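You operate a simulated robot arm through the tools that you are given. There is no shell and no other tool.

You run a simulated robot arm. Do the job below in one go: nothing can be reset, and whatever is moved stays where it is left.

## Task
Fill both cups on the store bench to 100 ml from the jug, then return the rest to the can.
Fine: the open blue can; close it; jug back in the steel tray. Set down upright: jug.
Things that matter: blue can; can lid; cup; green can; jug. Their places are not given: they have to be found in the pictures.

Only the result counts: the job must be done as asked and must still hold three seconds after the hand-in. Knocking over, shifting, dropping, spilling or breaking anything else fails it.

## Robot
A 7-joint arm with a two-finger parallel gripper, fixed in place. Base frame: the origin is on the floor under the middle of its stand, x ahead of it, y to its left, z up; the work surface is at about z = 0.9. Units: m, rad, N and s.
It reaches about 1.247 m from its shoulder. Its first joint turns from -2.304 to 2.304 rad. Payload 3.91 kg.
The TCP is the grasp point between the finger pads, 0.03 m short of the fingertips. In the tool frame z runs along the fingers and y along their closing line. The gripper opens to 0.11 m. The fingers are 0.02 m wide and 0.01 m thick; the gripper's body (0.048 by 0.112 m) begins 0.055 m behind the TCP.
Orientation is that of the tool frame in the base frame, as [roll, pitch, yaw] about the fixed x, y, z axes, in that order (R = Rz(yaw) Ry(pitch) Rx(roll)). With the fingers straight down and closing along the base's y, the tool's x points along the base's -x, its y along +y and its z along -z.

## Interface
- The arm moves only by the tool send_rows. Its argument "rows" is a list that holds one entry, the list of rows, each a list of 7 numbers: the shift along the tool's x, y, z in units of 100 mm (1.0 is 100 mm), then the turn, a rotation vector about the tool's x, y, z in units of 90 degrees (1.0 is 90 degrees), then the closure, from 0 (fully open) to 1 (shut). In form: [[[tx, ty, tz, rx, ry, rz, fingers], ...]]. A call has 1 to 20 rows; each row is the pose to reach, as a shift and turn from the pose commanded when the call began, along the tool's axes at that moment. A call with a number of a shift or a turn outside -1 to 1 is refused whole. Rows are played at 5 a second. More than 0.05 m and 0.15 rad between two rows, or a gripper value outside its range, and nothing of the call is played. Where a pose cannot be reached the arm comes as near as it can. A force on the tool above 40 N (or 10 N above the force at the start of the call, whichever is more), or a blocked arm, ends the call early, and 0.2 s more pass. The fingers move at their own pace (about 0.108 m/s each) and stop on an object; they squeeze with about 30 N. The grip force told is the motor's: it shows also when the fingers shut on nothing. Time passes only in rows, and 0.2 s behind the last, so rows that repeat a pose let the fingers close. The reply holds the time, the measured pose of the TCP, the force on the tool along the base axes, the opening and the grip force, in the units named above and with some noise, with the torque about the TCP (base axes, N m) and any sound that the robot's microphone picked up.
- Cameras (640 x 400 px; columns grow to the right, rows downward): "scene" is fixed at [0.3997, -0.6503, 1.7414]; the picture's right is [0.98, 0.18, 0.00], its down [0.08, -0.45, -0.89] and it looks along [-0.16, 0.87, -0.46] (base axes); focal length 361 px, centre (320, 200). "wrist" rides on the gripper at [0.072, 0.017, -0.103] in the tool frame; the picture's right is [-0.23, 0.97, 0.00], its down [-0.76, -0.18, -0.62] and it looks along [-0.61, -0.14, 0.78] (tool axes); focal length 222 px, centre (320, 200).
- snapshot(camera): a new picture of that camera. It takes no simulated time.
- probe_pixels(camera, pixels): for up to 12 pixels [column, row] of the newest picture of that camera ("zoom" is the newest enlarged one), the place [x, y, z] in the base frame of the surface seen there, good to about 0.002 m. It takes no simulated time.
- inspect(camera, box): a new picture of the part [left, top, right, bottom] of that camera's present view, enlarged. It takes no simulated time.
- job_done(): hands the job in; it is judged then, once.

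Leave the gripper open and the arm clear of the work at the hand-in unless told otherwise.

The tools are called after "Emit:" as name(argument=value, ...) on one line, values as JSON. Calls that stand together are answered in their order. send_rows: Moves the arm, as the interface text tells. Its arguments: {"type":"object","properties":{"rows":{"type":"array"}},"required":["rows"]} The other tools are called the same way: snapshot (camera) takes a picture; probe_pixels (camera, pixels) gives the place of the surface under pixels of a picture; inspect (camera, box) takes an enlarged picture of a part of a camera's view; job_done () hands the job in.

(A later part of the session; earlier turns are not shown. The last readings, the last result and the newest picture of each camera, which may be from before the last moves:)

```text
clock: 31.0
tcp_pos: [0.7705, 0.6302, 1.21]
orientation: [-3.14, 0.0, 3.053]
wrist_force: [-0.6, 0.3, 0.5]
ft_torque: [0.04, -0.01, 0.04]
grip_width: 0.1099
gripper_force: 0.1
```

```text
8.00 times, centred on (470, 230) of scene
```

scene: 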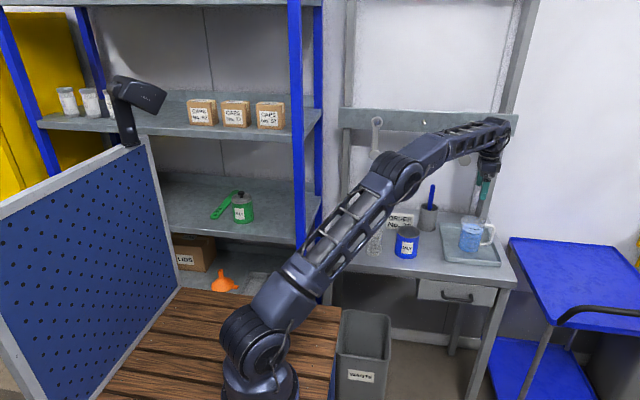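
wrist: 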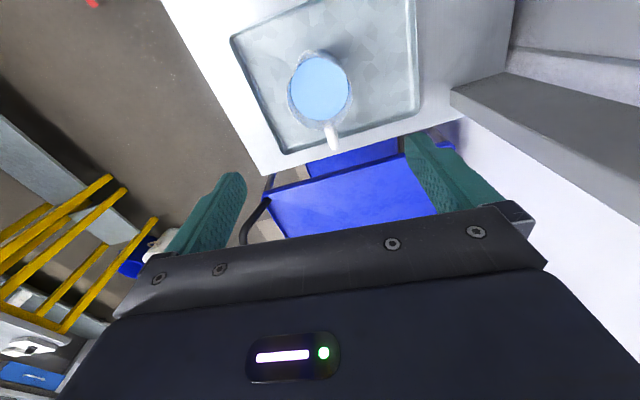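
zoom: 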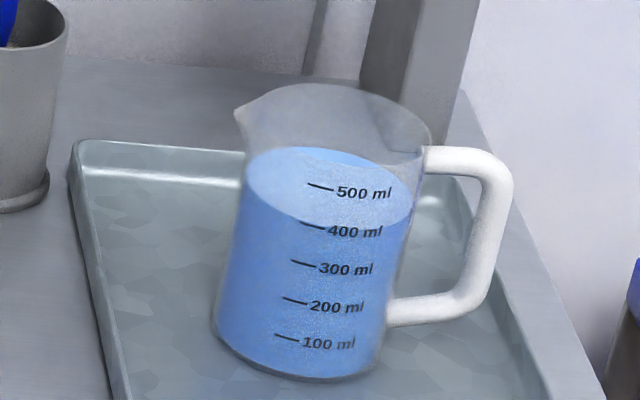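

The jug is upright and level, shifted roughly 5 mm to −x from where it began. I'll back the hand away toward −y before reorienting it for a horizontal approach.

Emit:
send_rows(rows=[[[0, -0.3, 0, 0, 0, 0, 0], [0, -0.6, 0, 0, 0, 0, 0], [0, -0.9, 0, 0, 0, 0, 0], [0, -1.0, 0, 0, 0, 0, 0], [0, -1.0, 0, 0, 0, 0, 0]]])

Emit:
send_rows(rows=[[[0, -0.3, 0, 0, 0, 0, 0], [0, -0.6, 0, 0, 0, 0, 0], [0, -0.9, 0, 0, 0, 0, 0], [0, -1.0, 0, 0, 0, 0, 0], [0, -1.0, 0, 0, 0, 0, 0]]])

Emit:
send_rows(rows=[[[0, 0, 0, 0, 0, 0.09, 0], [0, 0, 0, 0, 0, 0.18, 0], [0, 0, 0, 0, 0, 0.27, 0], [0, 0, 0, 0, 0, 0.36, 0], [0, 0, 0, 0, 0, 0.45, 0], [0, 0, 0, 0, 0, 0.54, 0], [0, 0, 0, 0, 0, 0.63, 0], [0, 0, 0, 0, 0, 0.72, 0], [0, 0, 0, 0, 0, 0.81, 0], [0, 0, 0, 0, 0, 0.9, 0], [0, 0, 0, 0, 0, 0.99, 0], [0, 0, 0, 0, 0, 1.0, 0], [0, 0, 0, 0, 0, 1.0, 0]]])

```text
clock: 32.2
tcp_pos: [0.7612, 0.5315, 1.2103]
orientation: [3.142, 0.0, 3.053]
wrist_force: [-0.5, -1.1, 0.5]
ft_torque: [-0.01, -0.01, 0.01]
grip_width: 0.1101
gripper_force: 0.2
```

```text
clock: 33.4
tcp_pos: [0.7525, 0.43, 1.2124]
orientation: [-3.141, 0.0, 3.052]
wrist_force: [0.5, -0.9, 0.4]
ft_torque: [0.02, -0.02, -0.02]
grip_width: 0.1102
gripper_force: 0.0
```

```text
clock: 36.2
tcp_pos: [0.7524, 0.4309, 1.2111]
orientation: [3.141, -0.001, 1.482]
wrist_force: [-0.2, 0.7, 0.5]
ft_torque: [0.01, -0.01, -0.02]
grip_width: 0.11
gripper_force: 0.2
```

The yaw is reachable (1.482 rad). Next I'll pitch the hand up to horizontal so the fingers point along +y, still at z 1.21.

Emit:
send_rows(rows=[[[0, 0, 0, 0, 0.09, 0, 0], [0, 0, 0, 0, 0.18, 0, 0], [0, 0, 0, 0, 0.27, 0, 0], [0, 0, 0, 0, 0.36, 0, 0], [0, 0, 0, 0, 0.45, 0, 0], [0, 0, 0, 0, 0.54, 0, 0], [0, 0, 0, 0, 0.63, 0, 0], [0, 0, 0, 0, 0.72, 0, 0], [0, 0, 0, 0, 0.81, 0, 0], [0, 0, 0, 0, 0.9, 0, 0], [0, 0, 0, 0, 0.99, 0, 0], [0, 0, 0, 0, 1.0, 0, 0], [0, 0, 0, 0, 1.0, 0, 0]]])

Emit:
snapshot(camera="scene")

Emit:
snapshot(camera="wrist")

```text
clock: 39.0
tcp_pos: [0.753, 0.4308, 1.2089]
orientation: [0.119, -1.57, -1.778]
wrist_force: [-0.3, -0.1, -0.2]
ft_torque: [0.01, -0.01, -0.04]
grip_width: 0.1099
gripper_force: 0.1
```

```text
taken
```

scene: 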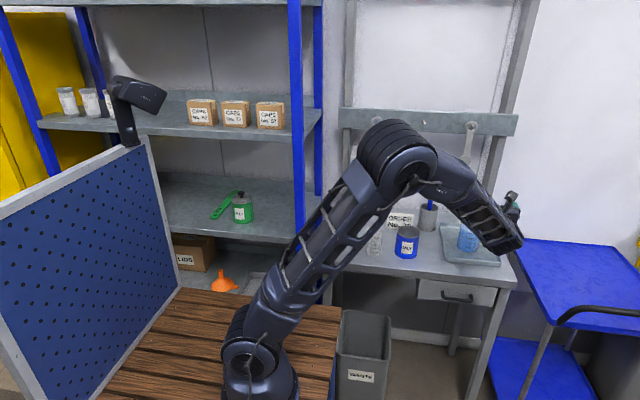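

```text
taken
```

wrist: 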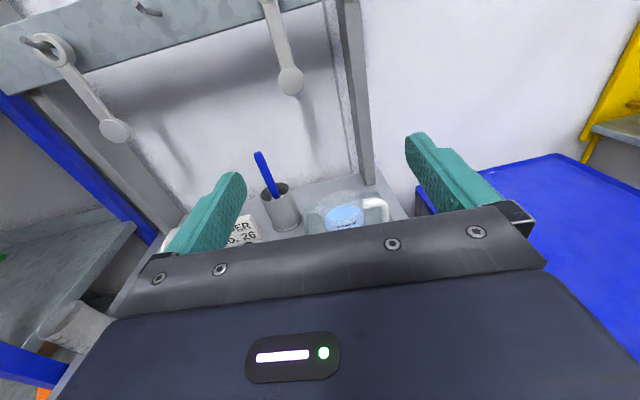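

The hand is horizontal with the camera on top. I'll test the pour roll here, −90° about tool z (which would tip the spout to −x and down), and then return.

Emit:
send_rows(rows=[[[0, 0, 0, 0, 0, -0.09, 0], [0, 0, 0, 0, 0, -0.18, 0], [0, 0, 0, 0, 0, -0.27, 0], [0, 0, 0, 0, 0, -0.36, 0], [0, 0, 0, 0, 0, -0.45, 0], [0, 0, 0, 0, 0, -0.54, 0], [0, 0, 0, 0, 0, -0.63, 0], [0, 0, 0, 0, 0, -0.72, 0], [0, 0, 0, 0, 0, -0.81, 0], [0, 0, 0, 0, 0, -0.9, 0], [0, 0, 0, 0, 0, -0.99, 0], [0, 0, 0, 0, 0, -1.0, 0], [0, 0, 0, 0, 0, -1.0, 0]]])

Emit:
send_rows(rows=[[[0, 0, 0, 0, 0, -0.09, 0], [0, 0, 0, 0, 0, -0.18, 0], [0, 0, 0, 0, 0, -0.27, 0], [0, 0, 0, 0, 0, -0.27, 0]]])

Emit:
snapshot(camera="scene")

```text
clock: 41.8
tcp_pos: [0.752, 0.4313, 1.2101]
orientation: [1.569, 0.0, 3.053]
wrist_force: [-0.6, -0.1, -0.2]
ft_torque: [-0.04, 0.01, -0.02]
grip_width: 0.1097
gripper_force: 0.0
```

```text
clock: 42.8
tcp_pos: [0.753, 0.431, 1.2107]
orientation: [1.571, 0.424, 3.052]
wrist_force: [0.7, -0.3, -0.1]
ft_torque: [-0.05, -0.01, 0.01]
grip_width: 0.11
gripper_force: 0.1
```

```text
taken
```

scene: 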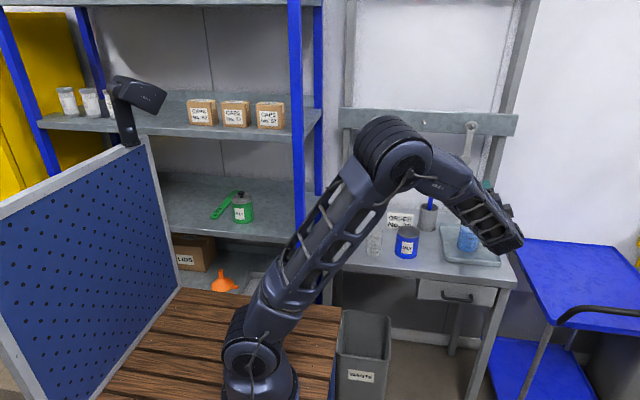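

The full pour roll (114°) is reachable. I'll roll back to level.

Emit:
send_rows(rows=[[[0, 0, 0, 0, 0, 0.09, 0], [0, 0, 0, 0, 0, 0.18, 0], [0, 0, 0, 0, 0, 0.27, 0], [0, 0, 0, 0, 0, 0.36, 0], [0, 0, 0, 0, 0, 0.45, 0], [0, 0, 0, 0, 0, 0.54, 0], [0, 0, 0, 0, 0, 0.63, 0], [0, 0, 0, 0, 0, 0.72, 0], [0, 0, 0, 0, 0, 0.81, 0], [0, 0, 0, 0, 0, 0.9, 0], [0, 0, 0, 0, 0, 0.99, 0], [0, 0, 0, 0, 0, 1.0, 0], [0, 0, 0, 0, 0, 1.0, 0]]])

Emit:
send_rows(rows=[[[0, 0, 0, 0, 0, 0.09, 0], [0, 0, 0, 0, 0, 0.18, 0], [0, 0, 0, 0, 0, 0.27, 0], [0, 0, 0, 0, 0, 0.27, 0]]])

Emit:
inspect(camera="scene", box=[430, 205, 510, 255])

Emit:
inspect(camera="wrist", box=[290, 170, 418, 250])

```text
clock: 45.6
tcp_pos: [0.751, 0.4298, 1.2103]
orientation: [1.572, -1.149, 3.052]
wrist_force: [0.0, 0.0, -0.1]
ft_torque: [0.03, 0.01, 0.01]
grip_width: 0.11
gripper_force: 0.1
```

```text
clock: 46.6
tcp_pos: [0.7517, 0.4313, 1.2105]
orientation: [-1.525, -1.568, -0.134]
wrist_force: [1.3, 0.0, 1.1]
ft_torque: [0.03, -0.02, -0.05]
grip_width: 0.1101
gripper_force: 0.0
```

```text
8.00 times, centred on (470, 230) of scene
```

zoom: 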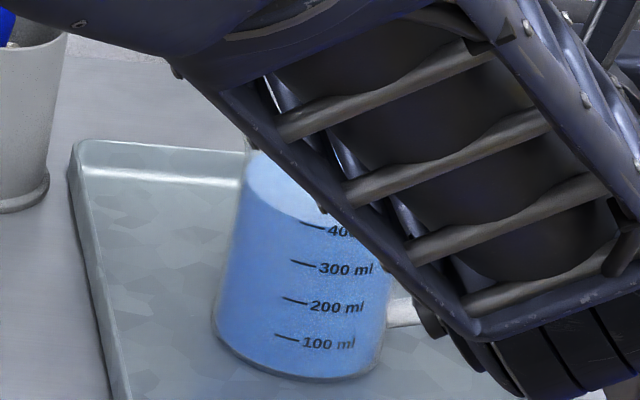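

```text
5.00 times, centred on (354, 210) of wrist
```

zoom: 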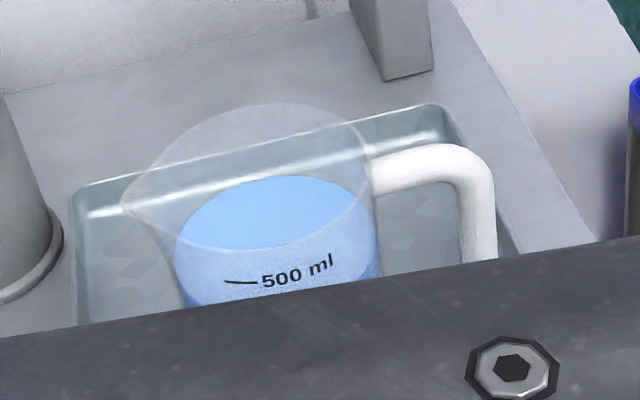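

The wrist view now shows the jug's rim and handle from in front. I'll probe the handle and liquid edges to get the jug's new position.

Emit:
probe_pixels(camera="zoom", pixels=[[400, 170], [440, 160], [477, 195], [477, 245], [180, 240], [372, 220], [270, 180], [275, 215], [345, 190], [195, 215], [300, 245], [125, 205]])

Emit:
probe_pixels(camera="zoom", pixels=[[400, 192], [430, 185], [462, 225], [494, 225], [460, 240], [465, 148], [300, 268], [250, 284], [368, 190], [375, 160], [150, 200], [320, 250]])

```text
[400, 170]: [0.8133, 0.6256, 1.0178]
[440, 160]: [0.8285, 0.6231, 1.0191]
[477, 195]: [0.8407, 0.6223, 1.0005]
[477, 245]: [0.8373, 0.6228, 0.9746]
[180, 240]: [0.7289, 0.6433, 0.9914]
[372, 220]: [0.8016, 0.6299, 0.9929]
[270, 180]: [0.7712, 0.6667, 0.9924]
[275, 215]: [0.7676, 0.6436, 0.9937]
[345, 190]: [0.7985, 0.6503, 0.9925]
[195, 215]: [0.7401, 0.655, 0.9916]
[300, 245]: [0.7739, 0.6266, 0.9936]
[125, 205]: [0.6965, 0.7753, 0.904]
```

```text
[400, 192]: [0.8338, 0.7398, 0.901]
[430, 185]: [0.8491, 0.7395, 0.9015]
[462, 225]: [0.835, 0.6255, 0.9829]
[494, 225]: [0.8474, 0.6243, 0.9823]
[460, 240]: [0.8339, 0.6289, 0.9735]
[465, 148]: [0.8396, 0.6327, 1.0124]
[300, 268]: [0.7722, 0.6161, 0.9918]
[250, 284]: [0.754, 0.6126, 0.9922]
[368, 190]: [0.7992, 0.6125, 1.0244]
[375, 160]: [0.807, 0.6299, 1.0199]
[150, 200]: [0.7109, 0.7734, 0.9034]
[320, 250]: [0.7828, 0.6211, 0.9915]
```

The jug's axis is now at (0.765, 0.630). The handle's vertical bar spans x≈0.834–0.848, and its top bar spans z≈1.006–1.020. I'll line up in front at x 0.765, yaw to azimuth 89°, narrow the opening to about 0.098 m, and come down toward z 0.992.

Emit:
send_rows(rows=[[[-0.25, 0.03, 0, 0.011, 0, 0, 0.11], [-0.5, 0.06, 0, 0.022, 0, 0, 0.11], [-0.75, 0.09, 0, 0.033, 0, 0, 0.11], [-1.0, 0.12, 0, 0.044, 0, 0, 0.11], [-1.0, 0.12, 0, 0.044, 0, 0, 0.11]]])

Emit:
send_rows(rows=[[[-0.25, 0, 0, 0, 0, 0, 0.11], [-0.5, 0, 0, 0, 0, 0, 0.11], [-0.75, 0, 0, 0, 0, 0, 0.11], [-1.0, 0, 0, 0, 0, 0, 0.11], [-1.0, 0, 0, 0, 0, 0, 0.11]]])

Emit:
snapshot(camera="scene")

Emit:
snapshot(camera="wrist")

```text
clock: 47.8
tcp_pos: [0.7643, 0.4304, 1.1107]
orientation: [-2.25, -1.571, 0.662]
wrist_force: [0.4, 0.3, -0.4]
ft_torque: [-0.03, -0.04, -0.02]
grip_width: 0.0978
gripper_force: 0.2
```

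```text
clock: 49.0
tcp_pos: [0.764, 0.4291, 1.0103]
orientation: [0.169, -1.57, -1.758]
wrist_force: [0.2, -0.1, -0.6]
ft_torque: [-0.02, 0.02, 0.01]
grip_width: 0.0978
gripper_force: 0.1
```

```text
taken
```

scene: 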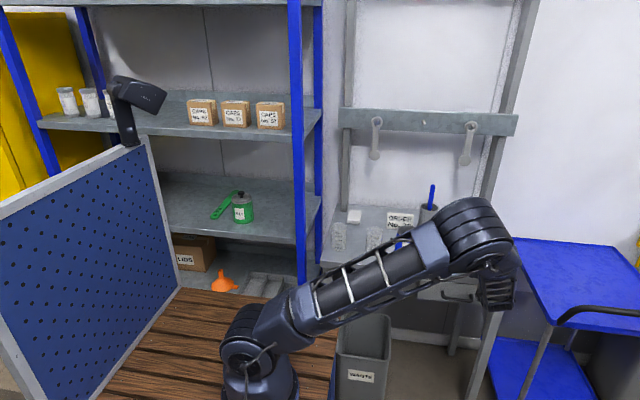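

```text
taken
```

wrist: 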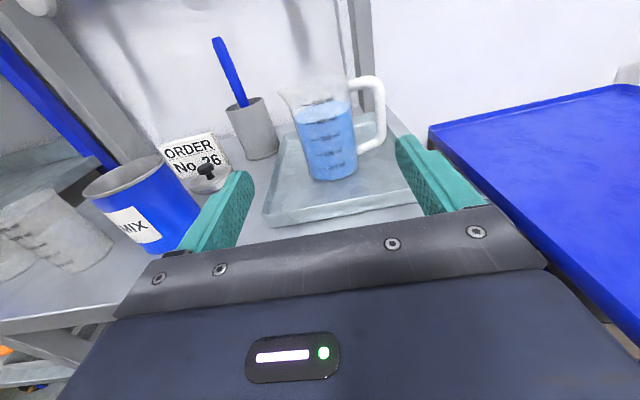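

This is a clear view along the fingers: jug centred near column 325, handle loop to the right at (340–385, 75–155). I'll zoom and probe the loop's inner edges before inserting.

Emit:
inspect(camera="wrist", box=[270, 65, 414, 155])

Emit:
probe_pixels(camera="zoom", pixels=[[380, 75], [420, 65], [480, 110], [490, 200], [480, 280], [420, 370], [360, 200], [120, 250], [380, 300], [250, 220], [160, 215], [360, 215]])

```text
4.44 times, centred on (342, 110) of wrist
```

zoom: 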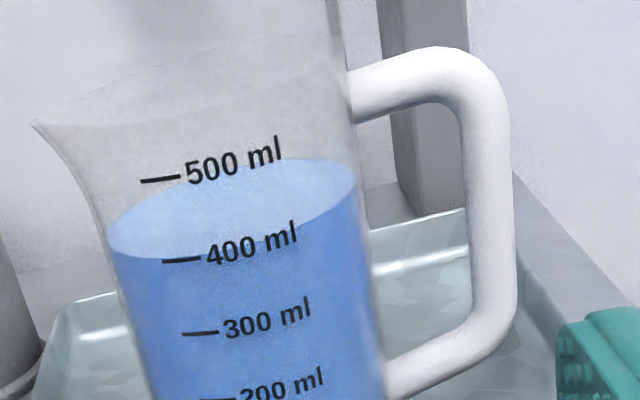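

```text
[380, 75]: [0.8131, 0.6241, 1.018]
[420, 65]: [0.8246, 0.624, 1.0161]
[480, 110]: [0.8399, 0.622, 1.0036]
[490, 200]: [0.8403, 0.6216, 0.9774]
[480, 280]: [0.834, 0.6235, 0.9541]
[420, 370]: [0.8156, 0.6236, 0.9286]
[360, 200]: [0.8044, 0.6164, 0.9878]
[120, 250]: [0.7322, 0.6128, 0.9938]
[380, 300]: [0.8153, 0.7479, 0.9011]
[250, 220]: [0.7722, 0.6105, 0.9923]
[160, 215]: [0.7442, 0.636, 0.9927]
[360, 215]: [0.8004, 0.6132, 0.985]
```

The loop geometry is confirmed, and the jug reads about 400 ml. I'll drop 18 mm to z 0.992 and advance the first 100 mm along +y, nudging 3 mm to −x.

Emit:
send_rows(rows=[[[-0.09, -0.03, 0, 0, 0, 0, 0.11], [-0.18, -0.03, 0, 0, 0, 0, 0.11], [-0.18, -0.03, 0.25, 0, 0, 0, 0.11], [-0.18, -0.03, 0.5, 0, 0, 0, 0.11], [-0.18, -0.03, 0.75, 0, 0, 0, 0.11], [-0.18, -0.03, 1.0, 0, 0, 0, 0.11], [-0.18, -0.03, 1.0, 0, 0, 0, 0.11]]])

Emit:
snapshot(camera="wrist")

Emit:
snapshot(camera="scene")

```text
clock: 50.6
tcp_pos: [0.7632, 0.5297, 0.9933]
orientation: [0.515, -1.57, -2.106]
wrist_force: [0.6, -0.5, 0.3]
ft_torque: [-0.01, 0.02, 0.02]
grip_width: 0.0979
gripper_force: 0.0
```

```text
taken
```

wrist: 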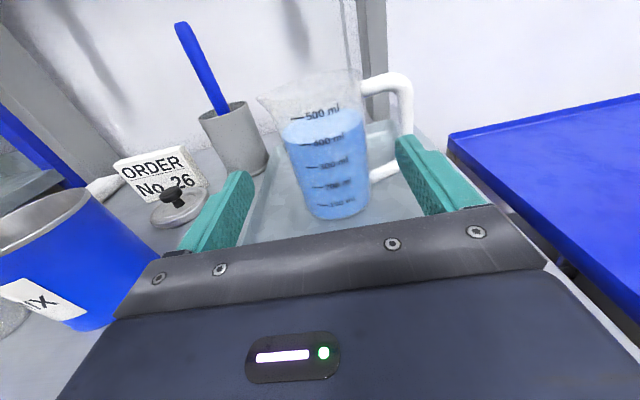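

```text
taken
```

scene: 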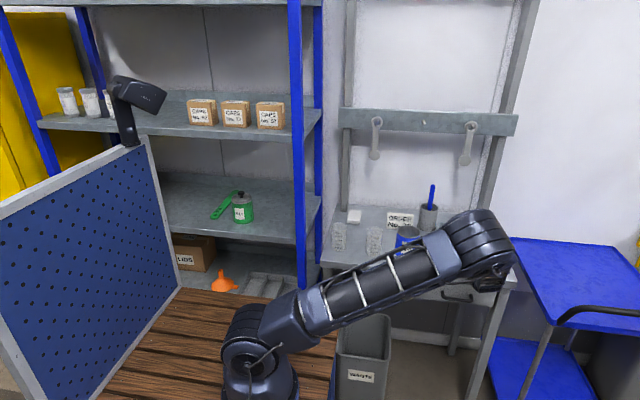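

The jug looks a few mm right of the finger axis (liquid spans columns 281–368). I'll zoom in and probe its sides to correct before the final insertion.

Emit:
inspect(camera="wrist", box=[250, 60, 430, 172])

Emit:
probe_pixels(camera="zoom", pixels=[[118, 245], [130, 300], [420, 250], [415, 220], [405, 200], [270, 215], [260, 300], [540, 200], [520, 160], [560, 160], [545, 110], [460, 90]])

```text
3.56 times, centred on (340, 116) of wrist
```

zoom: 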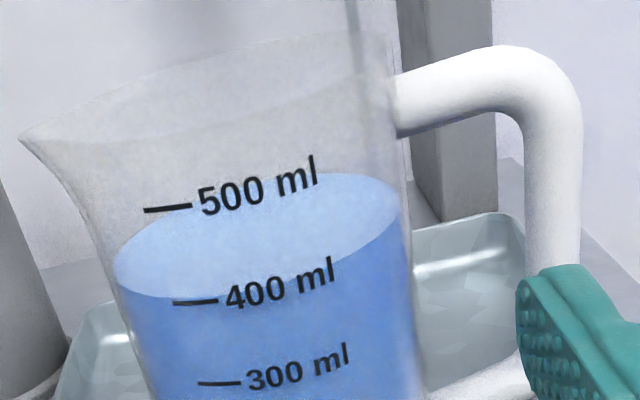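

```text
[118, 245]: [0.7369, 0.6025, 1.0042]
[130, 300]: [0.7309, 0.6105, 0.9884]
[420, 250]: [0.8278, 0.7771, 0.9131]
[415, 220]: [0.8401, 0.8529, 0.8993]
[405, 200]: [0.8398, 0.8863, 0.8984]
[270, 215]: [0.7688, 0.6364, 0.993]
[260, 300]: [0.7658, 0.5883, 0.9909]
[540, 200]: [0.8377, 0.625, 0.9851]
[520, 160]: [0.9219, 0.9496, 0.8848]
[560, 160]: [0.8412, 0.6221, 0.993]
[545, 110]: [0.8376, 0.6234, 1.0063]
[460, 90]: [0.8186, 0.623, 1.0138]
```

The jug axis is about 2.5 mm to +x of my line. The finger fits the loop with margin and sits about 3 mm under the top bar. I'll shift +2.5 mm and advance the last 100 mm slowly.

Emit:
send_rows(rows=[[[0, 0.025, 0.1, 0, 0, 0, 0.11], [0, 0.025, 0.25, 0, 0, 0, 0.11], [0, 0.025, 0.4, 0, 0, 0, 0.11], [0, 0.025, 0.55, 0, 0, 0, 0.11], [0, 0.025, 0.7, 0, 0, 0, 0.11], [0, 0.025, 0.85, 0, 0, 0, 0.11], [0, 0.025, 1.0, 0, 0, 0, 0.11], [0, 0.025, 1.0, 0, 0, 0, 0.11]]])

Emit:
snapshot(camera="wrist")

Emit:
snapshot(camera="scene")

```text
clock: 52.4
tcp_pos: [0.7674, 0.6305, 0.9933]
orientation: [-2.09, -1.57, 0.501]
wrist_force: [0.2, -0.1, -1.4]
ft_torque: [0.03, 0.0, -0.02]
grip_width: 0.0981
gripper_force: 0.0
```

```text
taken
```

wrist: 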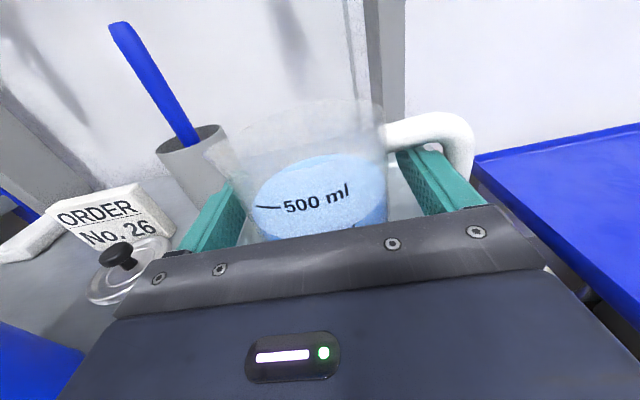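

```text
taken
```

scene: 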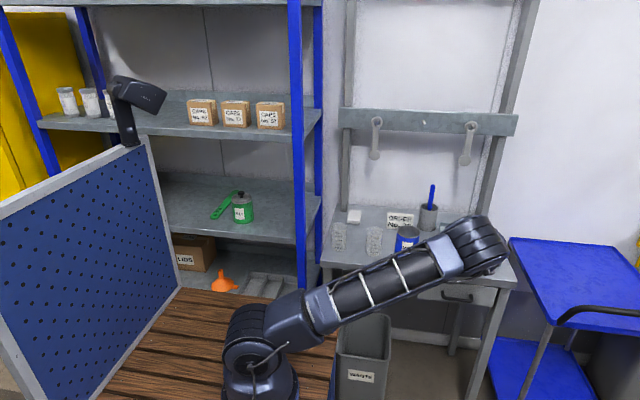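

No contact forces, and the right finger appears to pass through the handle loop under the top bar. I'll zoom in to confirm.

Emit:
inspect(camera="wrist", box=[340, 90, 500, 220])

Emit:
inspect(camera="wrist", box=[160, 90, 340, 260])

```text
3.08 times, centred on (420, 155) of wrist
```

zoom: 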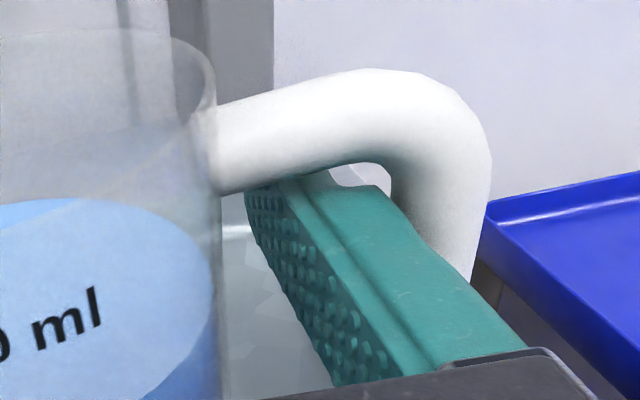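

```text
2.35 times, centred on (250, 175) of wrist
```

zoom: 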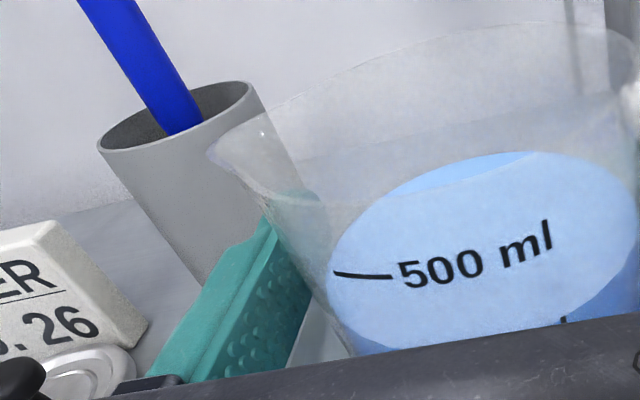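

The right finger is through the loop beneath the top bar, and the left finger is beside the body under the spout. Closing the gripper now.

Emit:
send_rows(rows=[[[0, 0, 0, 0, 0, 0, 0.3], [0, 0, 0, 0, 0, 0, 1], [0, 0, 0, 0, 0, 0, 1], [0, 0, 0, 0, 0, 0, 1], [0, 0, 0, 0, 0, 0, 1]]])

Emit:
snapshot(camera="wrist")

```text
clock: 53.6
tcp_pos: [0.7683, 0.6309, 0.9921]
orientation: [-2.81, -1.57, 1.219]
wrist_force: [-0.6, 1.6, 2.2]
ft_torque: [0.03, 0.04, 0.0]
grip_width: 0.0809
gripper_force: 30.3
```

```text
taken
```

wrist: 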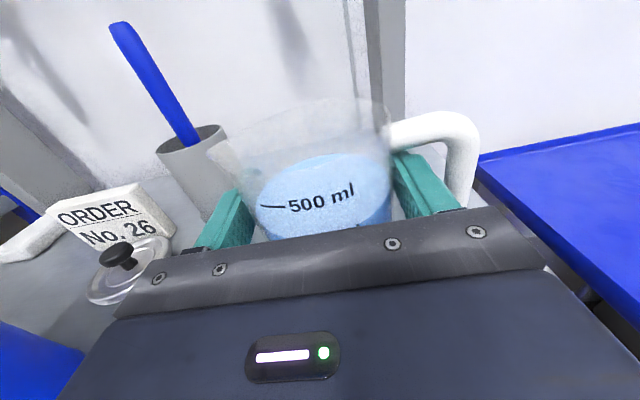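

Gripped at 0.081 m width. I'll lift slowly by 30 mm and check for slip.

Emit:
send_rows(rows=[[[0.02, 0, 0, 0, 0, 0, 1], [0.05, 0, 0, 0, 0, 0, 1], [0.08, 0, 0, 0, 0, 0, 1], [0.12, 0, 0, 0, 0, 0, 1], [0.16, 0, 0, 0, 0, 0, 1], [0.2, 0, 0, 0, 0, 0, 1], [0.24, 0, 0, 0, 0, 0, 1], [0.28, 0, 0, 0, 0, 0, 1], [0.3, 0, 0, 0, 0, 0, 1], [0.3, 0, 0, 0, 0, 0, 1]]])

Emit:
snapshot(camera="wrist")

Emit:
snapshot(camera="scene")

```text
clock: 55.8
tcp_pos: [0.7677, 0.6311, 1.0234]
orientation: [-1.466, -1.571, -0.125]
wrist_force: [-0.5, 0.6, -5.1]
ft_torque: [0.03, 0.04, -0.02]
grip_width: 0.0807
gripper_force: 30.0
```

```text
taken
```

wrist: 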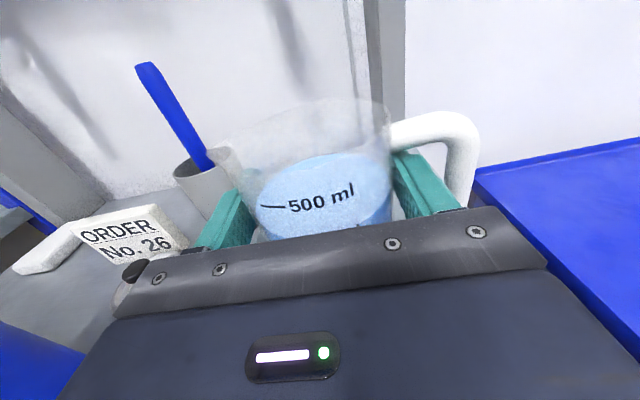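

```text
taken
```

scene: 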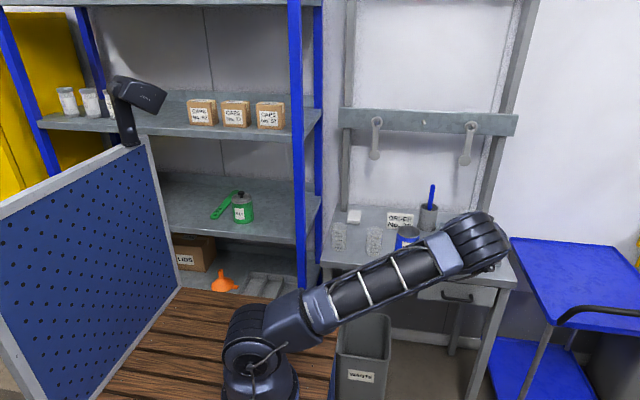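

There's no slip: the "500 ml" mark sits at the same place in the wrist view, and the weight reads 5.1 N. I'll raise another 100 mm smoothly.

Emit:
send_rows(rows=[[[0.05, 0, 0, 0, 0, 0, 1], [0.13, 0, 0, 0, 0, 0, 1], [0.23, 0, 0, 0, 0, 0, 1], [0.34, 0, 0, 0, 0, 0, 1], [0.45, 0, 0, 0, 0, 0, 1], [0.56, 0, 0, 0, 0, 0, 1], [0.67, 0, 0, 0, 0, 0, 1], [0.78, 0, 0, 0, 0, 0, 1], [0.88, 0, 0, 0, 0, 0, 1], [0.96, 0, 0, 0, 0, 0, 1], [1.0, 0, 0, 0, 0, 0, 1], [1.0, 0, 0, 0, 0, 0, 1]]])

Emit:
snapshot(camera="scene")

Emit:
snapshot(camera="wrist")

Emit:
probe_pixels(camera="scene", pixels=[[432, 187], [431, 195], [428, 206], [420, 208], [437, 208]])

```text
clock: 58.4
tcp_pos: [0.7673, 0.6295, 1.1212]
orientation: [1.334, -1.569, -2.923]
wrist_force: [-0.5, -0.4, -4.0]
ft_torque: [0.02, 0.02, -0.01]
grip_width: 0.0808
gripper_force: 29.8
```

```text
taken
```

scene: 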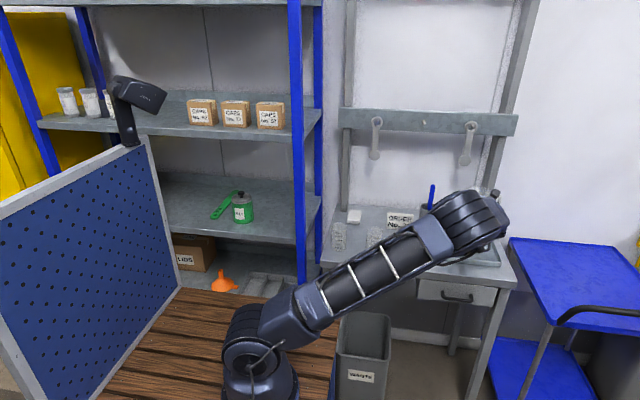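

```text
taken
```

wrist: 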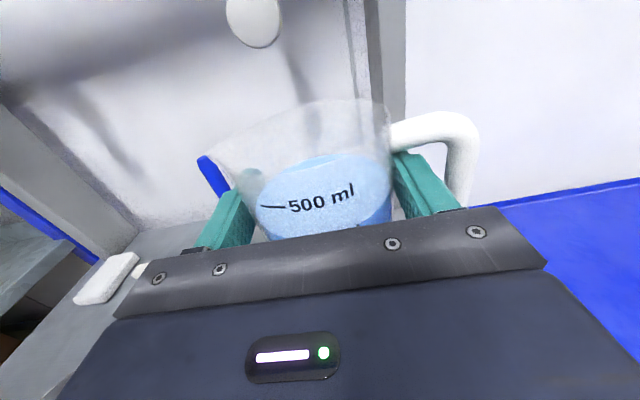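

```text
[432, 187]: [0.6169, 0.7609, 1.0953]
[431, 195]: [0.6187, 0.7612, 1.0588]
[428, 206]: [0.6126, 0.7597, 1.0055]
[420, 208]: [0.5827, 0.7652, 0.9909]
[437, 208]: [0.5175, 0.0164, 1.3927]
```

The pen's top is at (0.617, 0.761, 1.10), clear of my path. To keep the tilted jug clear of the can while pouring into the right cup, I'll turn the hand to azimuth 48° so the spout faces up-left. I'm turning slowly here and raising 20 mm.

Emit:
send_rows(rows=[[[0.02, 0, 0, -0.03, 0, 0, 1], [0.04, 0, 0, -0.08, 0, 0, 1], [0.06, 0, 0, -0.13, 0, 0, 1], [0.08, 0, 0, -0.18, 0, 0, 1], [0.1, 0, 0, -0.23, 0, 0, 1], [0.12, 0, 0, -0.28, 0, 0, 1], [0.14, 0, 0, -0.33, 0, 0, 1], [0.16, 0, 0, -0.38, 0, 0, 1], [0.18, 0, 0, -0.42, 0, 0, 1], [0.2, 0, 0, -0.45, 0, 0, 1], [0.2, 0, 0, -0.456, 0, 0, 1], [0.2, 0, 0, -0.456, 0, 0, 1]]])

Emit:
snapshot(camera="wrist")

Emit:
snapshot(camera="scene")

```text
clock: 61.0
tcp_pos: [0.7686, 0.6316, 1.1363]
orientation: [0.58, -1.571, -2.688]
wrist_force: [0.5, -0.6, -4.3]
ft_torque: [0.04, 0.0, 0.04]
grip_width: 0.0808
gripper_force: 29.5
out of reach, approached as far as the arm can: row 8, 9, 10, 11, 12
```

```text
taken
```

wrist: 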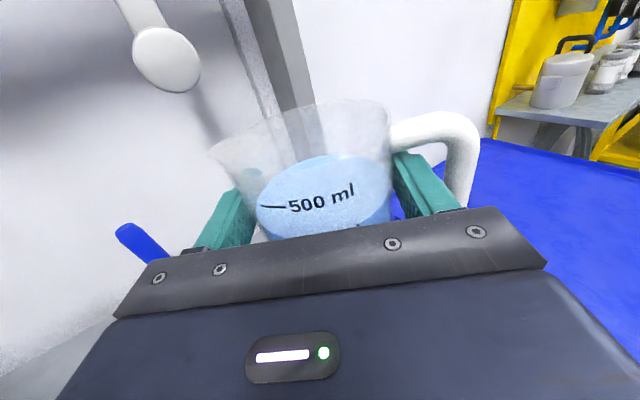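

```text
taken
```

scene: 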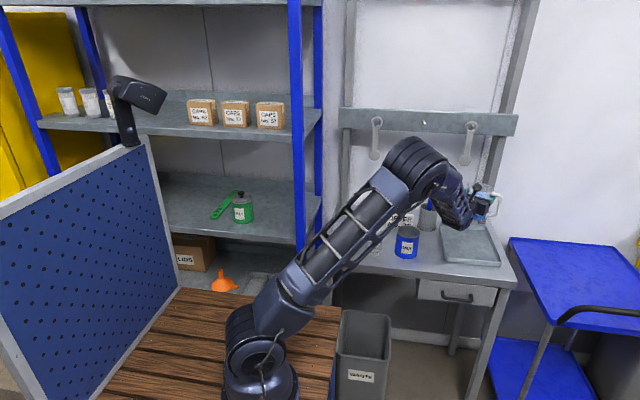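

Past about 59° azimuth the arm hit a limit (rows 8–12 out of reach), but the jug is steady. I'll hold one row to see what pose counts as commanded now.

Emit:
send_rows(rows=[[[0, 0, 0, 0, 0, 0, 1]]])

```text
clock: 61.4
tcp_pos: [0.768, 0.6304, 1.1374]
orientation: [0.634, -1.57, -2.744]
wrist_force: [0.0, 0.2, -4.8]
ft_torque: [0.05, 0.02, 0.02]
grip_width: 0.0804
gripper_force: 30.1
```

The arm settled upright at azimuth 59°, and that's now the commanded pose. I'll move toward the right cup in stages, keeping the jug upright and well above the can.

Emit:
send_rows(rows=[[[0.02, -0.03, -0.04, 0, 0, 0, 1], [0.04, -0.09, -0.12, 0, 0, 0, 1], [0.06, -0.16, -0.21, 0, 0, 0, 1], [0.08, -0.23, -0.3, 0, 0, 0, 1], [0.1, -0.3, -0.39, 0, 0, 0, 1], [0.12, -0.37, -0.48, 0, 0, 0, 1], [0.13, -0.44, -0.57, 0, 0, 0, 1], [0.13, -0.51, -0.66, 0, 0, 0, 1], [0.13, -0.58, -0.75, 0, 0, 0, 1], [0.13, -0.64, -0.83, 0, 0, 0, 1], [0.13, -0.68, -0.89, 0, 0, 0, 1], [0.13, -0.695, -0.91, 0, 0, 0, 1], [0.13, -0.695, -0.91, 0, 0, 0, 1]]])

Emit:
snapshot(camera="scene")

```text
clock: 64.2
tcp_pos: [0.6657, 0.5868, 1.15]
orientation: [-3.12, -1.563, 1.016]
wrist_force: [-0.6, 0.9, -4.9]
ft_torque: [0.01, 0.04, -0.01]
grip_width: 0.0811
gripper_force: 30.0
out of reach, approached as far as the arm can: row 10, 12, 13
```

```text
taken
```

scene: 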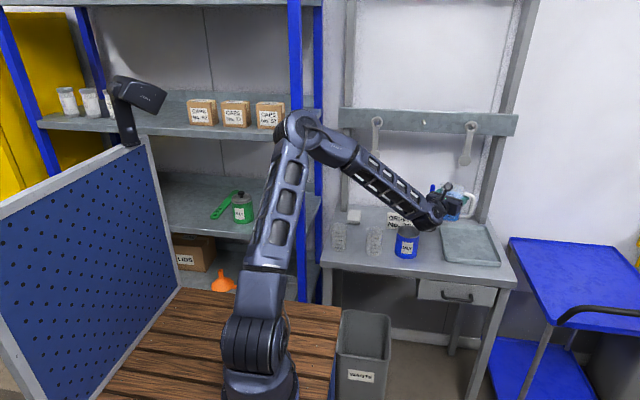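

The elbow has swung over to the left, which gives a clear view of both cups and the can. The jug is upright at (0.666, 0.587, 1.15). I'll continue toward the right cup.

Emit:
send_rows(rows=[[[0, -0.03, -0.04, 0, 0, 0, 1], [0, -0.09, -0.12, 0, 0, 0, 1], [0, -0.16, -0.21, 0, 0, 0, 1], [0, -0.23, -0.3, 0, 0, 0, 1], [0, -0.3, -0.39, 0, 0, 0, 1], [0, -0.37, -0.48, 0, 0, 0, 1], [0, -0.44, -0.57, 0, 0, 0, 1], [0, -0.51, -0.66, 0, 0, 0, 1], [0, -0.58, -0.75, 0, 0, 0, 1], [0, -0.64, -0.83, 0, 0, 0, 1], [0, -0.69, -0.89, 0, 0, 0, 1], [0, -0.717, -0.915, 0, 0, 0, 1], [0, -0.717, -0.915, 0, 0, 0, 1]]])

Emit:
snapshot(camera="scene")

Emit:
snapshot(camera="wrist")

```text
clock: 67.0
tcp_pos: [0.5425, 0.5448, 1.1843]
orientation: [2.68, -1.564, 1.506]
wrist_force: [0.2, -0.3, -4.9]
ft_torque: [0.01, 0.02, -0.03]
grip_width: 0.0808
gripper_force: 29.3
out of reach, approached as far as the arm can: row 2, 3, 4, 5, 6, 7, 8, 9, 10, 11, 12, 13
```

```text
taken
```

scene: 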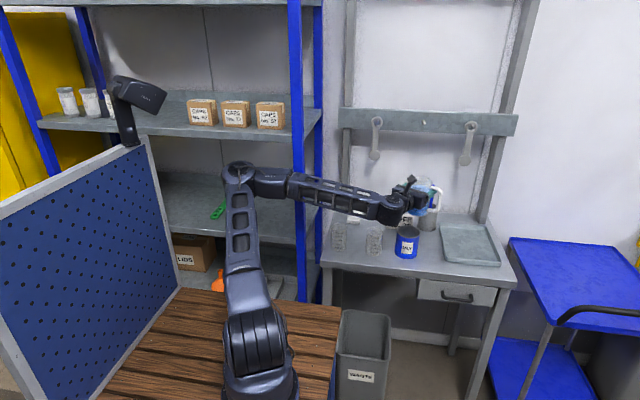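

```text
taken
```

wrist: 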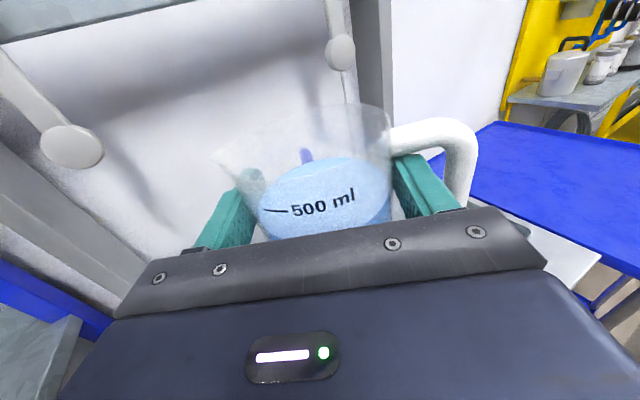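

The arm keeps pressing a wrist limit at this azimuth: pose clipped at (0.543, 0.545, 1.184), elbow swung far left. The jug is level and nothing has spilled. I'll turn the hand back toward +y (azimuth ~89°), which was comfortable before.

Emit:
send_rows(rows=[[[0, 0, 0, 0.03, 0, 0, 1], [0, 0, 0, 0.08, 0, 0, 1], [0, 0, 0, 0.13, 0, 0, 1], [0, 0, 0, 0.18, 0, 0, 1], [0, 0, 0, 0.23, 0, 0, 1], [0, 0, 0, 0.28, 0, 0, 1], [0, 0, 0, 0.32, 0, 0, 1], [0, 0, 0, 0.34, 0, 0, 1], [0, 0, 0, 0.34, 0, 0, 1]]])

Emit:
snapshot(camera="scene")

Emit:
snapshot(camera="wrist")

```text
clock: 69.0
tcp_pos: [0.5431, 0.5452, 1.1837]
orientation: [-1.733, -1.57, 0.159]
wrist_force: [-0.2, 0.7, -5.2]
ft_torque: [-0.02, 0.0, 0.01]
grip_width: 0.081
gripper_force: 29.8
```

```text
taken
```

scene: 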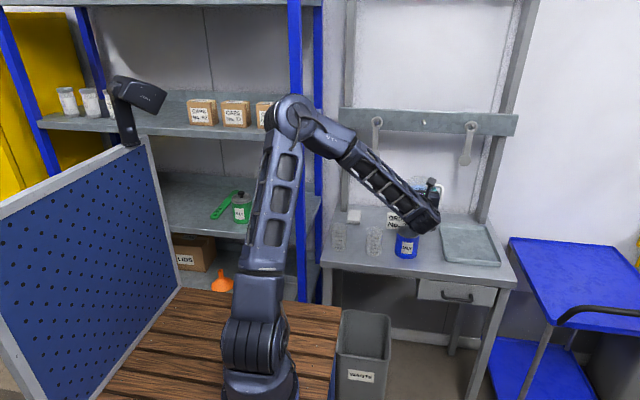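

```text
taken
```

wrist: 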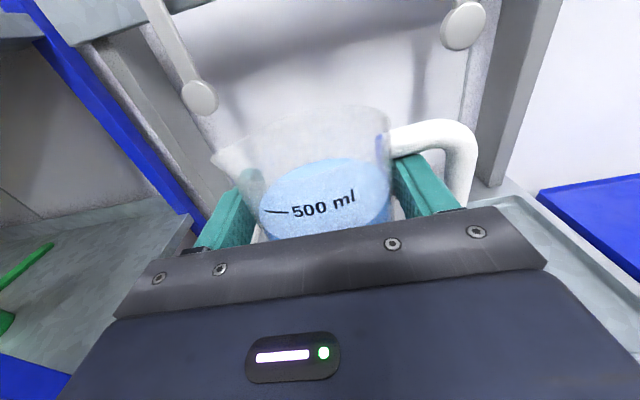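

Azimuth 90° is comfortable: the jug is exactly level at (0.543, 0.545, 1.184), and both cups and the can are in full view. I'll zoom on the spout tip in the wrist view to fix the lip's place in the tool frame.

Emit:
inspect(camera="wrist", box=[190, 90, 318, 170])

Emit:
inspect(camera="scene", box=[370, 165, 466, 225])

```text
5.00 times, centred on (254, 130) of wrist
```

zoom: 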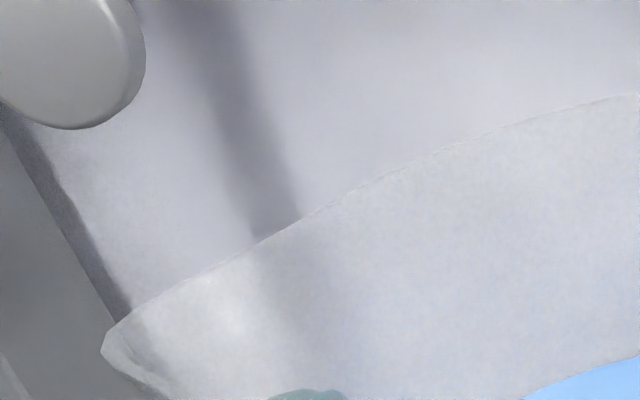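

```text
6.67 times, centred on (418, 195) of scene
```

zoom: 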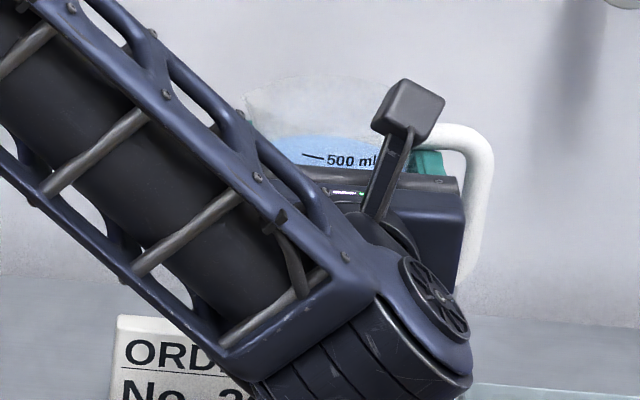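

The spout tip is at zoom (103,345), which puts the lip about 33 mm above and 50 mm to the spout side of the TCP. I'll translate so the lip is over the right cup, still upright and high.

Emit:
send_rows(rows=[[[0, -0.04, -0.01, 0, 0, 0, 1], [0, -0.12, -0.02, 0, 0, 0, 1], [0, -0.22, -0.03, 0, 0, 0, 1], [0, -0.32, -0.045, 0, 0, 0, 1], [0, -0.42, -0.06, 0, 0, 0, 1], [0, -0.52, -0.075, 0, 0, 0, 1], [0, -0.62, -0.085, 0, 0, 0, 1], [0, -0.71, -0.095, 0, 0, 0, 1], [0, -0.78, -0.105, 0, 0, 0, 1], [0, -0.805, -0.105, 0, 0, 0, 1], [0, -0.805, -0.105, 0, 0, 0, 1]]])

Emit:
snapshot(camera="scene")

Emit:
snapshot(camera="wrist")

```text
clock: 71.4
tcp_pos: [0.4614, 0.5356, 1.1839]
orientation: [1.275, -1.57, -2.851]
wrist_force: [-0.7, -0.4, -4.2]
ft_torque: [0.04, 0.02, 0.0]
grip_width: 0.0809
gripper_force: 30.7
```

```text
taken
```

scene: 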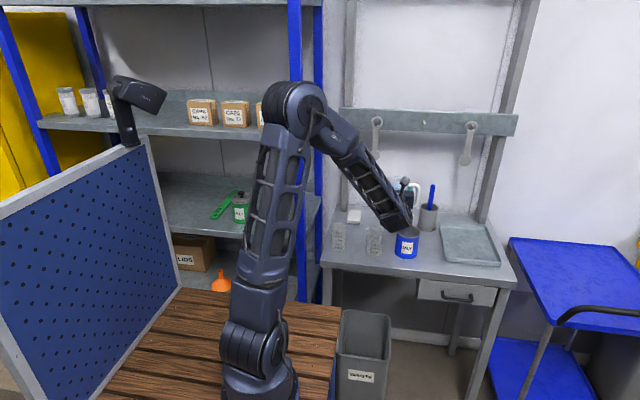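

```text
taken
```

wrist: 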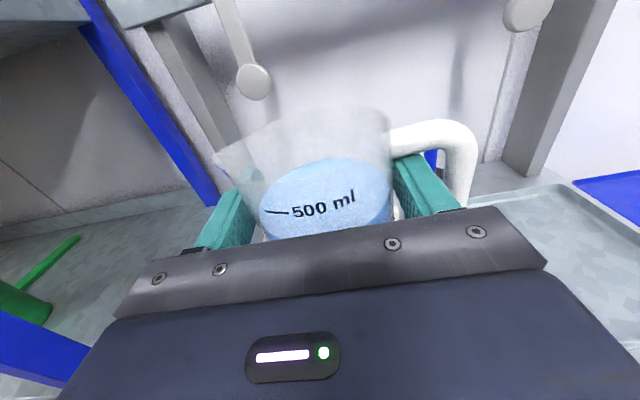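

The pose is good and upright. I'll tilt to 26° about the lip, below the pouring angle (roughly 33°), staying high over the cup.

Emit:
send_rows(rows=[[[0.0266, 0.0166, 0, 0, 0, -0.0333, 1], [0.0541, 0.0318, 0, 0, 0, -0.0667, 1], [0.0918, 0.0497, 0, 0, 0, -0.1111, 1], [0.1308, 0.065, 0, 0, 0, -0.1556, 1], [0.1706, 0.0775, 0, 0, 0, -0.2, 1], [0.2113, 0.0872, 0, 0, 0, -0.2444, 1], [0.2526, 0.0941, 0, 0, 0, -0.2889, 1], [0.2526, 0.0941, 0, 0, 0, -0.2889, 1]]])

Emit:
snapshot(camera="wrist")

Emit:
snapshot(camera="scene")

```text
clock: 73.2
tcp_pos: [0.4711, 0.5346, 1.2087]
orientation: [1.571, -1.117, 3.136]
wrist_force: [-0.8, -0.2, -5.0]
ft_torque: [-0.03, 0.12, -0.01]
grip_width: 0.0807
gripper_force: 30.3
```

```text
taken
```

wrist: 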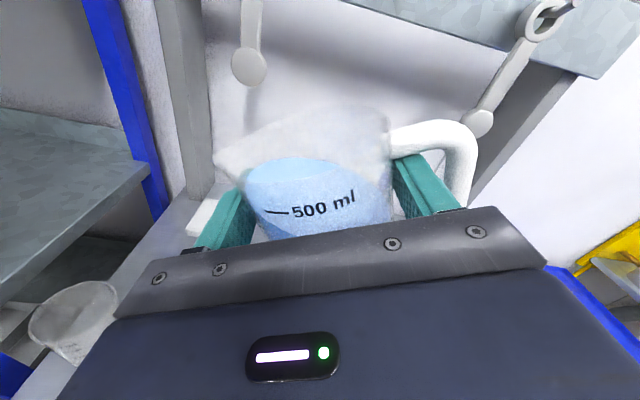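

```text
taken
```

scene: 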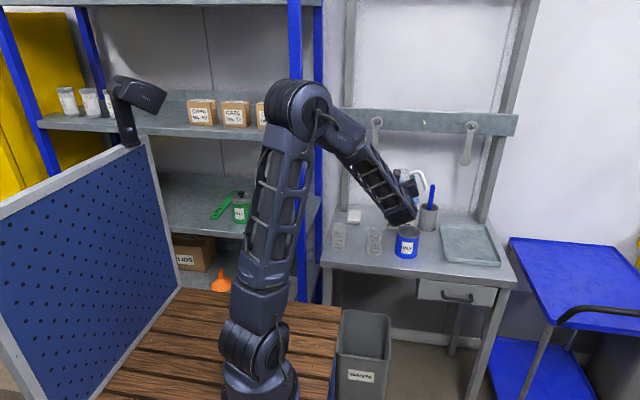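

26° holds with no flow. I'll lower 99 mm so the lip is about 0.118 m above the cup rim, which keeps the jug's base about 14 mm above the can rim.

Emit:
send_rows(rows=[[[-0.04, -0.0195, 0, 0, 0, 0, 1], [-0.12, -0.0586, 0, 0, 0, 0, 1], [-0.22, -0.1074, 0, 0, 0, 0, 1], [-0.33, -0.1611, 0, 0, 0, 0, 1], [-0.44, -0.2148, 0, 0, 0, 0, 1], [-0.55, -0.2685, 0, 0, 0, 0, 1], [-0.66, -0.3222, 0, 0, 0, 0, 1], [-0.76, -0.371, 0, 0, 0, 0, 1], [-0.84, -0.41, 0, 0, 0, 0, 1], [-0.889, -0.434, 0, 0, 0, 0, 1], [-0.889, -0.434, 0, 0, 0, 0, 1]]])

Emit:
snapshot(camera="wrist")

Emit:
snapshot(camera="scene")

Emit:
inspect(camera="scene", box=[320, 180, 448, 260])

```text
clock: 75.6
tcp_pos: [0.4694, 0.5351, 1.1092]
orientation: [1.572, -1.116, 3.138]
wrist_force: [-0.2, -0.1, -4.3]
ft_torque: [-0.01, 0.13, 0.01]
grip_width: 0.0808
gripper_force: 30.1
```

```text
taken
```

wrist: 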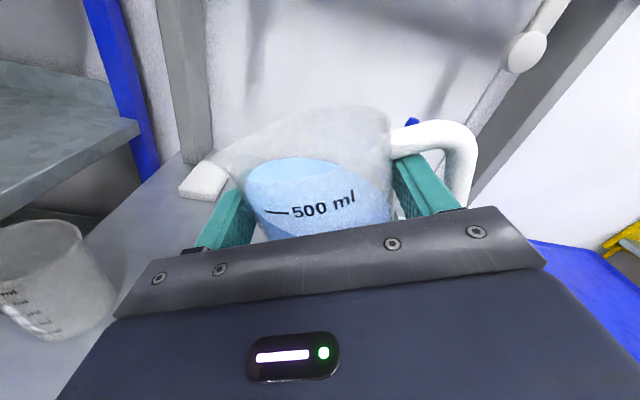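

```text
taken
```

scene: 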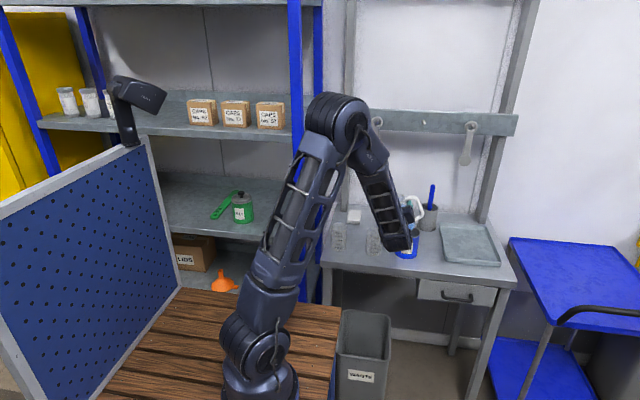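

```text
5.00 times, centred on (384, 220) of scene
```

zoom: 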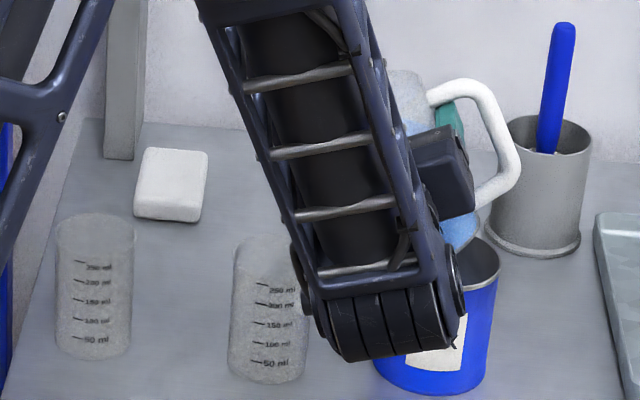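

The scene zoom shows both cups, with the right cup's marks still readable beside the forearm. Next I'll go to 30° tilt, lowering 8 mm along the way, and look for first flow.

Emit:
send_rows(rows=[[[-0.018, -0.0065, 0, 0, 0, -0.0222, 1], [-0.036, -0.013, 0, 0, 0, -0.0444, 1], [-0.036, -0.013, 0, 0, 0, -0.0444, 1]]])

Emit:
inspect(camera="wrist", box=[190, 90, 414, 230])

Emit:
inspect(camera="scene", box=[352, 220, 416, 260])

```text
clock: 76.4
tcp_pos: [0.4724, 0.5343, 1.1066]
orientation: [1.57, -1.048, 3.138]
wrist_force: [-0.2, 0.6, -4.5]
ft_torque: [0.02, 0.1, -0.02]
grip_width: 0.0807
gripper_force: 30.0
```

```text
2.86 times, centred on (302, 160) of wrist
```

zoom: 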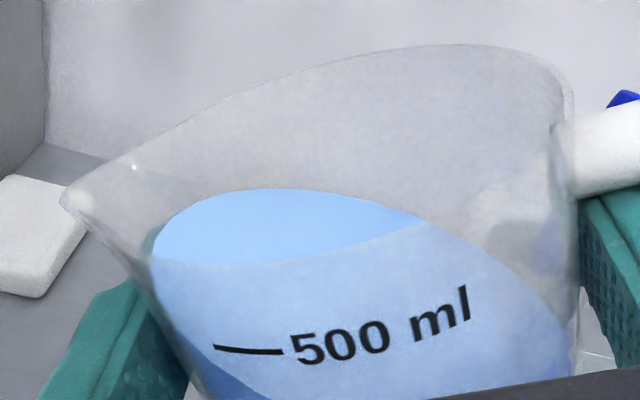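

```text
10.00 times, centred on (384, 240) of scene
```

zoom: 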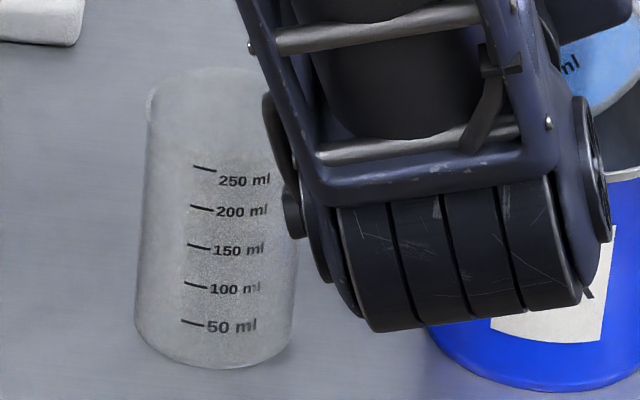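

Tilt 30°: the liquid edge in the jug is still a little short of the lip, and the cup marks are clearly readable. I'll go to 33°.

Emit:
send_rows(rows=[[[-0.003, -0.001, 0, 0, 0, -0.0111, 1], [-0.006, -0.002, 0, 0, 0, -0.0222, 1], [-0.008, -0.003, 0, 0, 0, -0.0333, 1], [-0.008, -0.003, 0, 0, 0, -0.0333, 1]]])

Emit:
inspect(camera="wrist", box=[190, 90, 414, 230])

Emit:
inspect(camera="scene", box=[352, 220, 416, 260])

```text
clock: 77.4
tcp_pos: [0.4712, 0.5352, 1.1061]
orientation: [1.57, -0.996, 3.139]
wrist_force: [0.6, -0.1, -4.3]
ft_torque: [-0.02, 0.14, 0.02]
grip_width: 0.0804
gripper_force: 29.9
```

```text
2.86 times, centred on (302, 160) of wrist
```

zoom: 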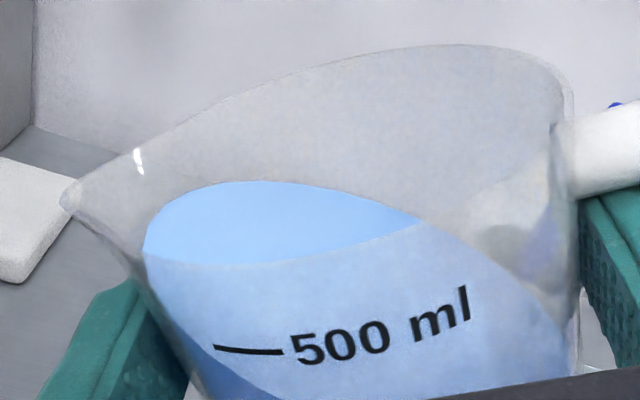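

```text
10.00 times, centred on (384, 240) of scene
```

zoom: 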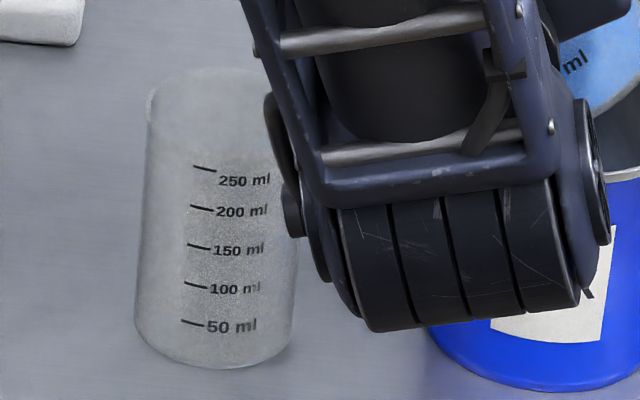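

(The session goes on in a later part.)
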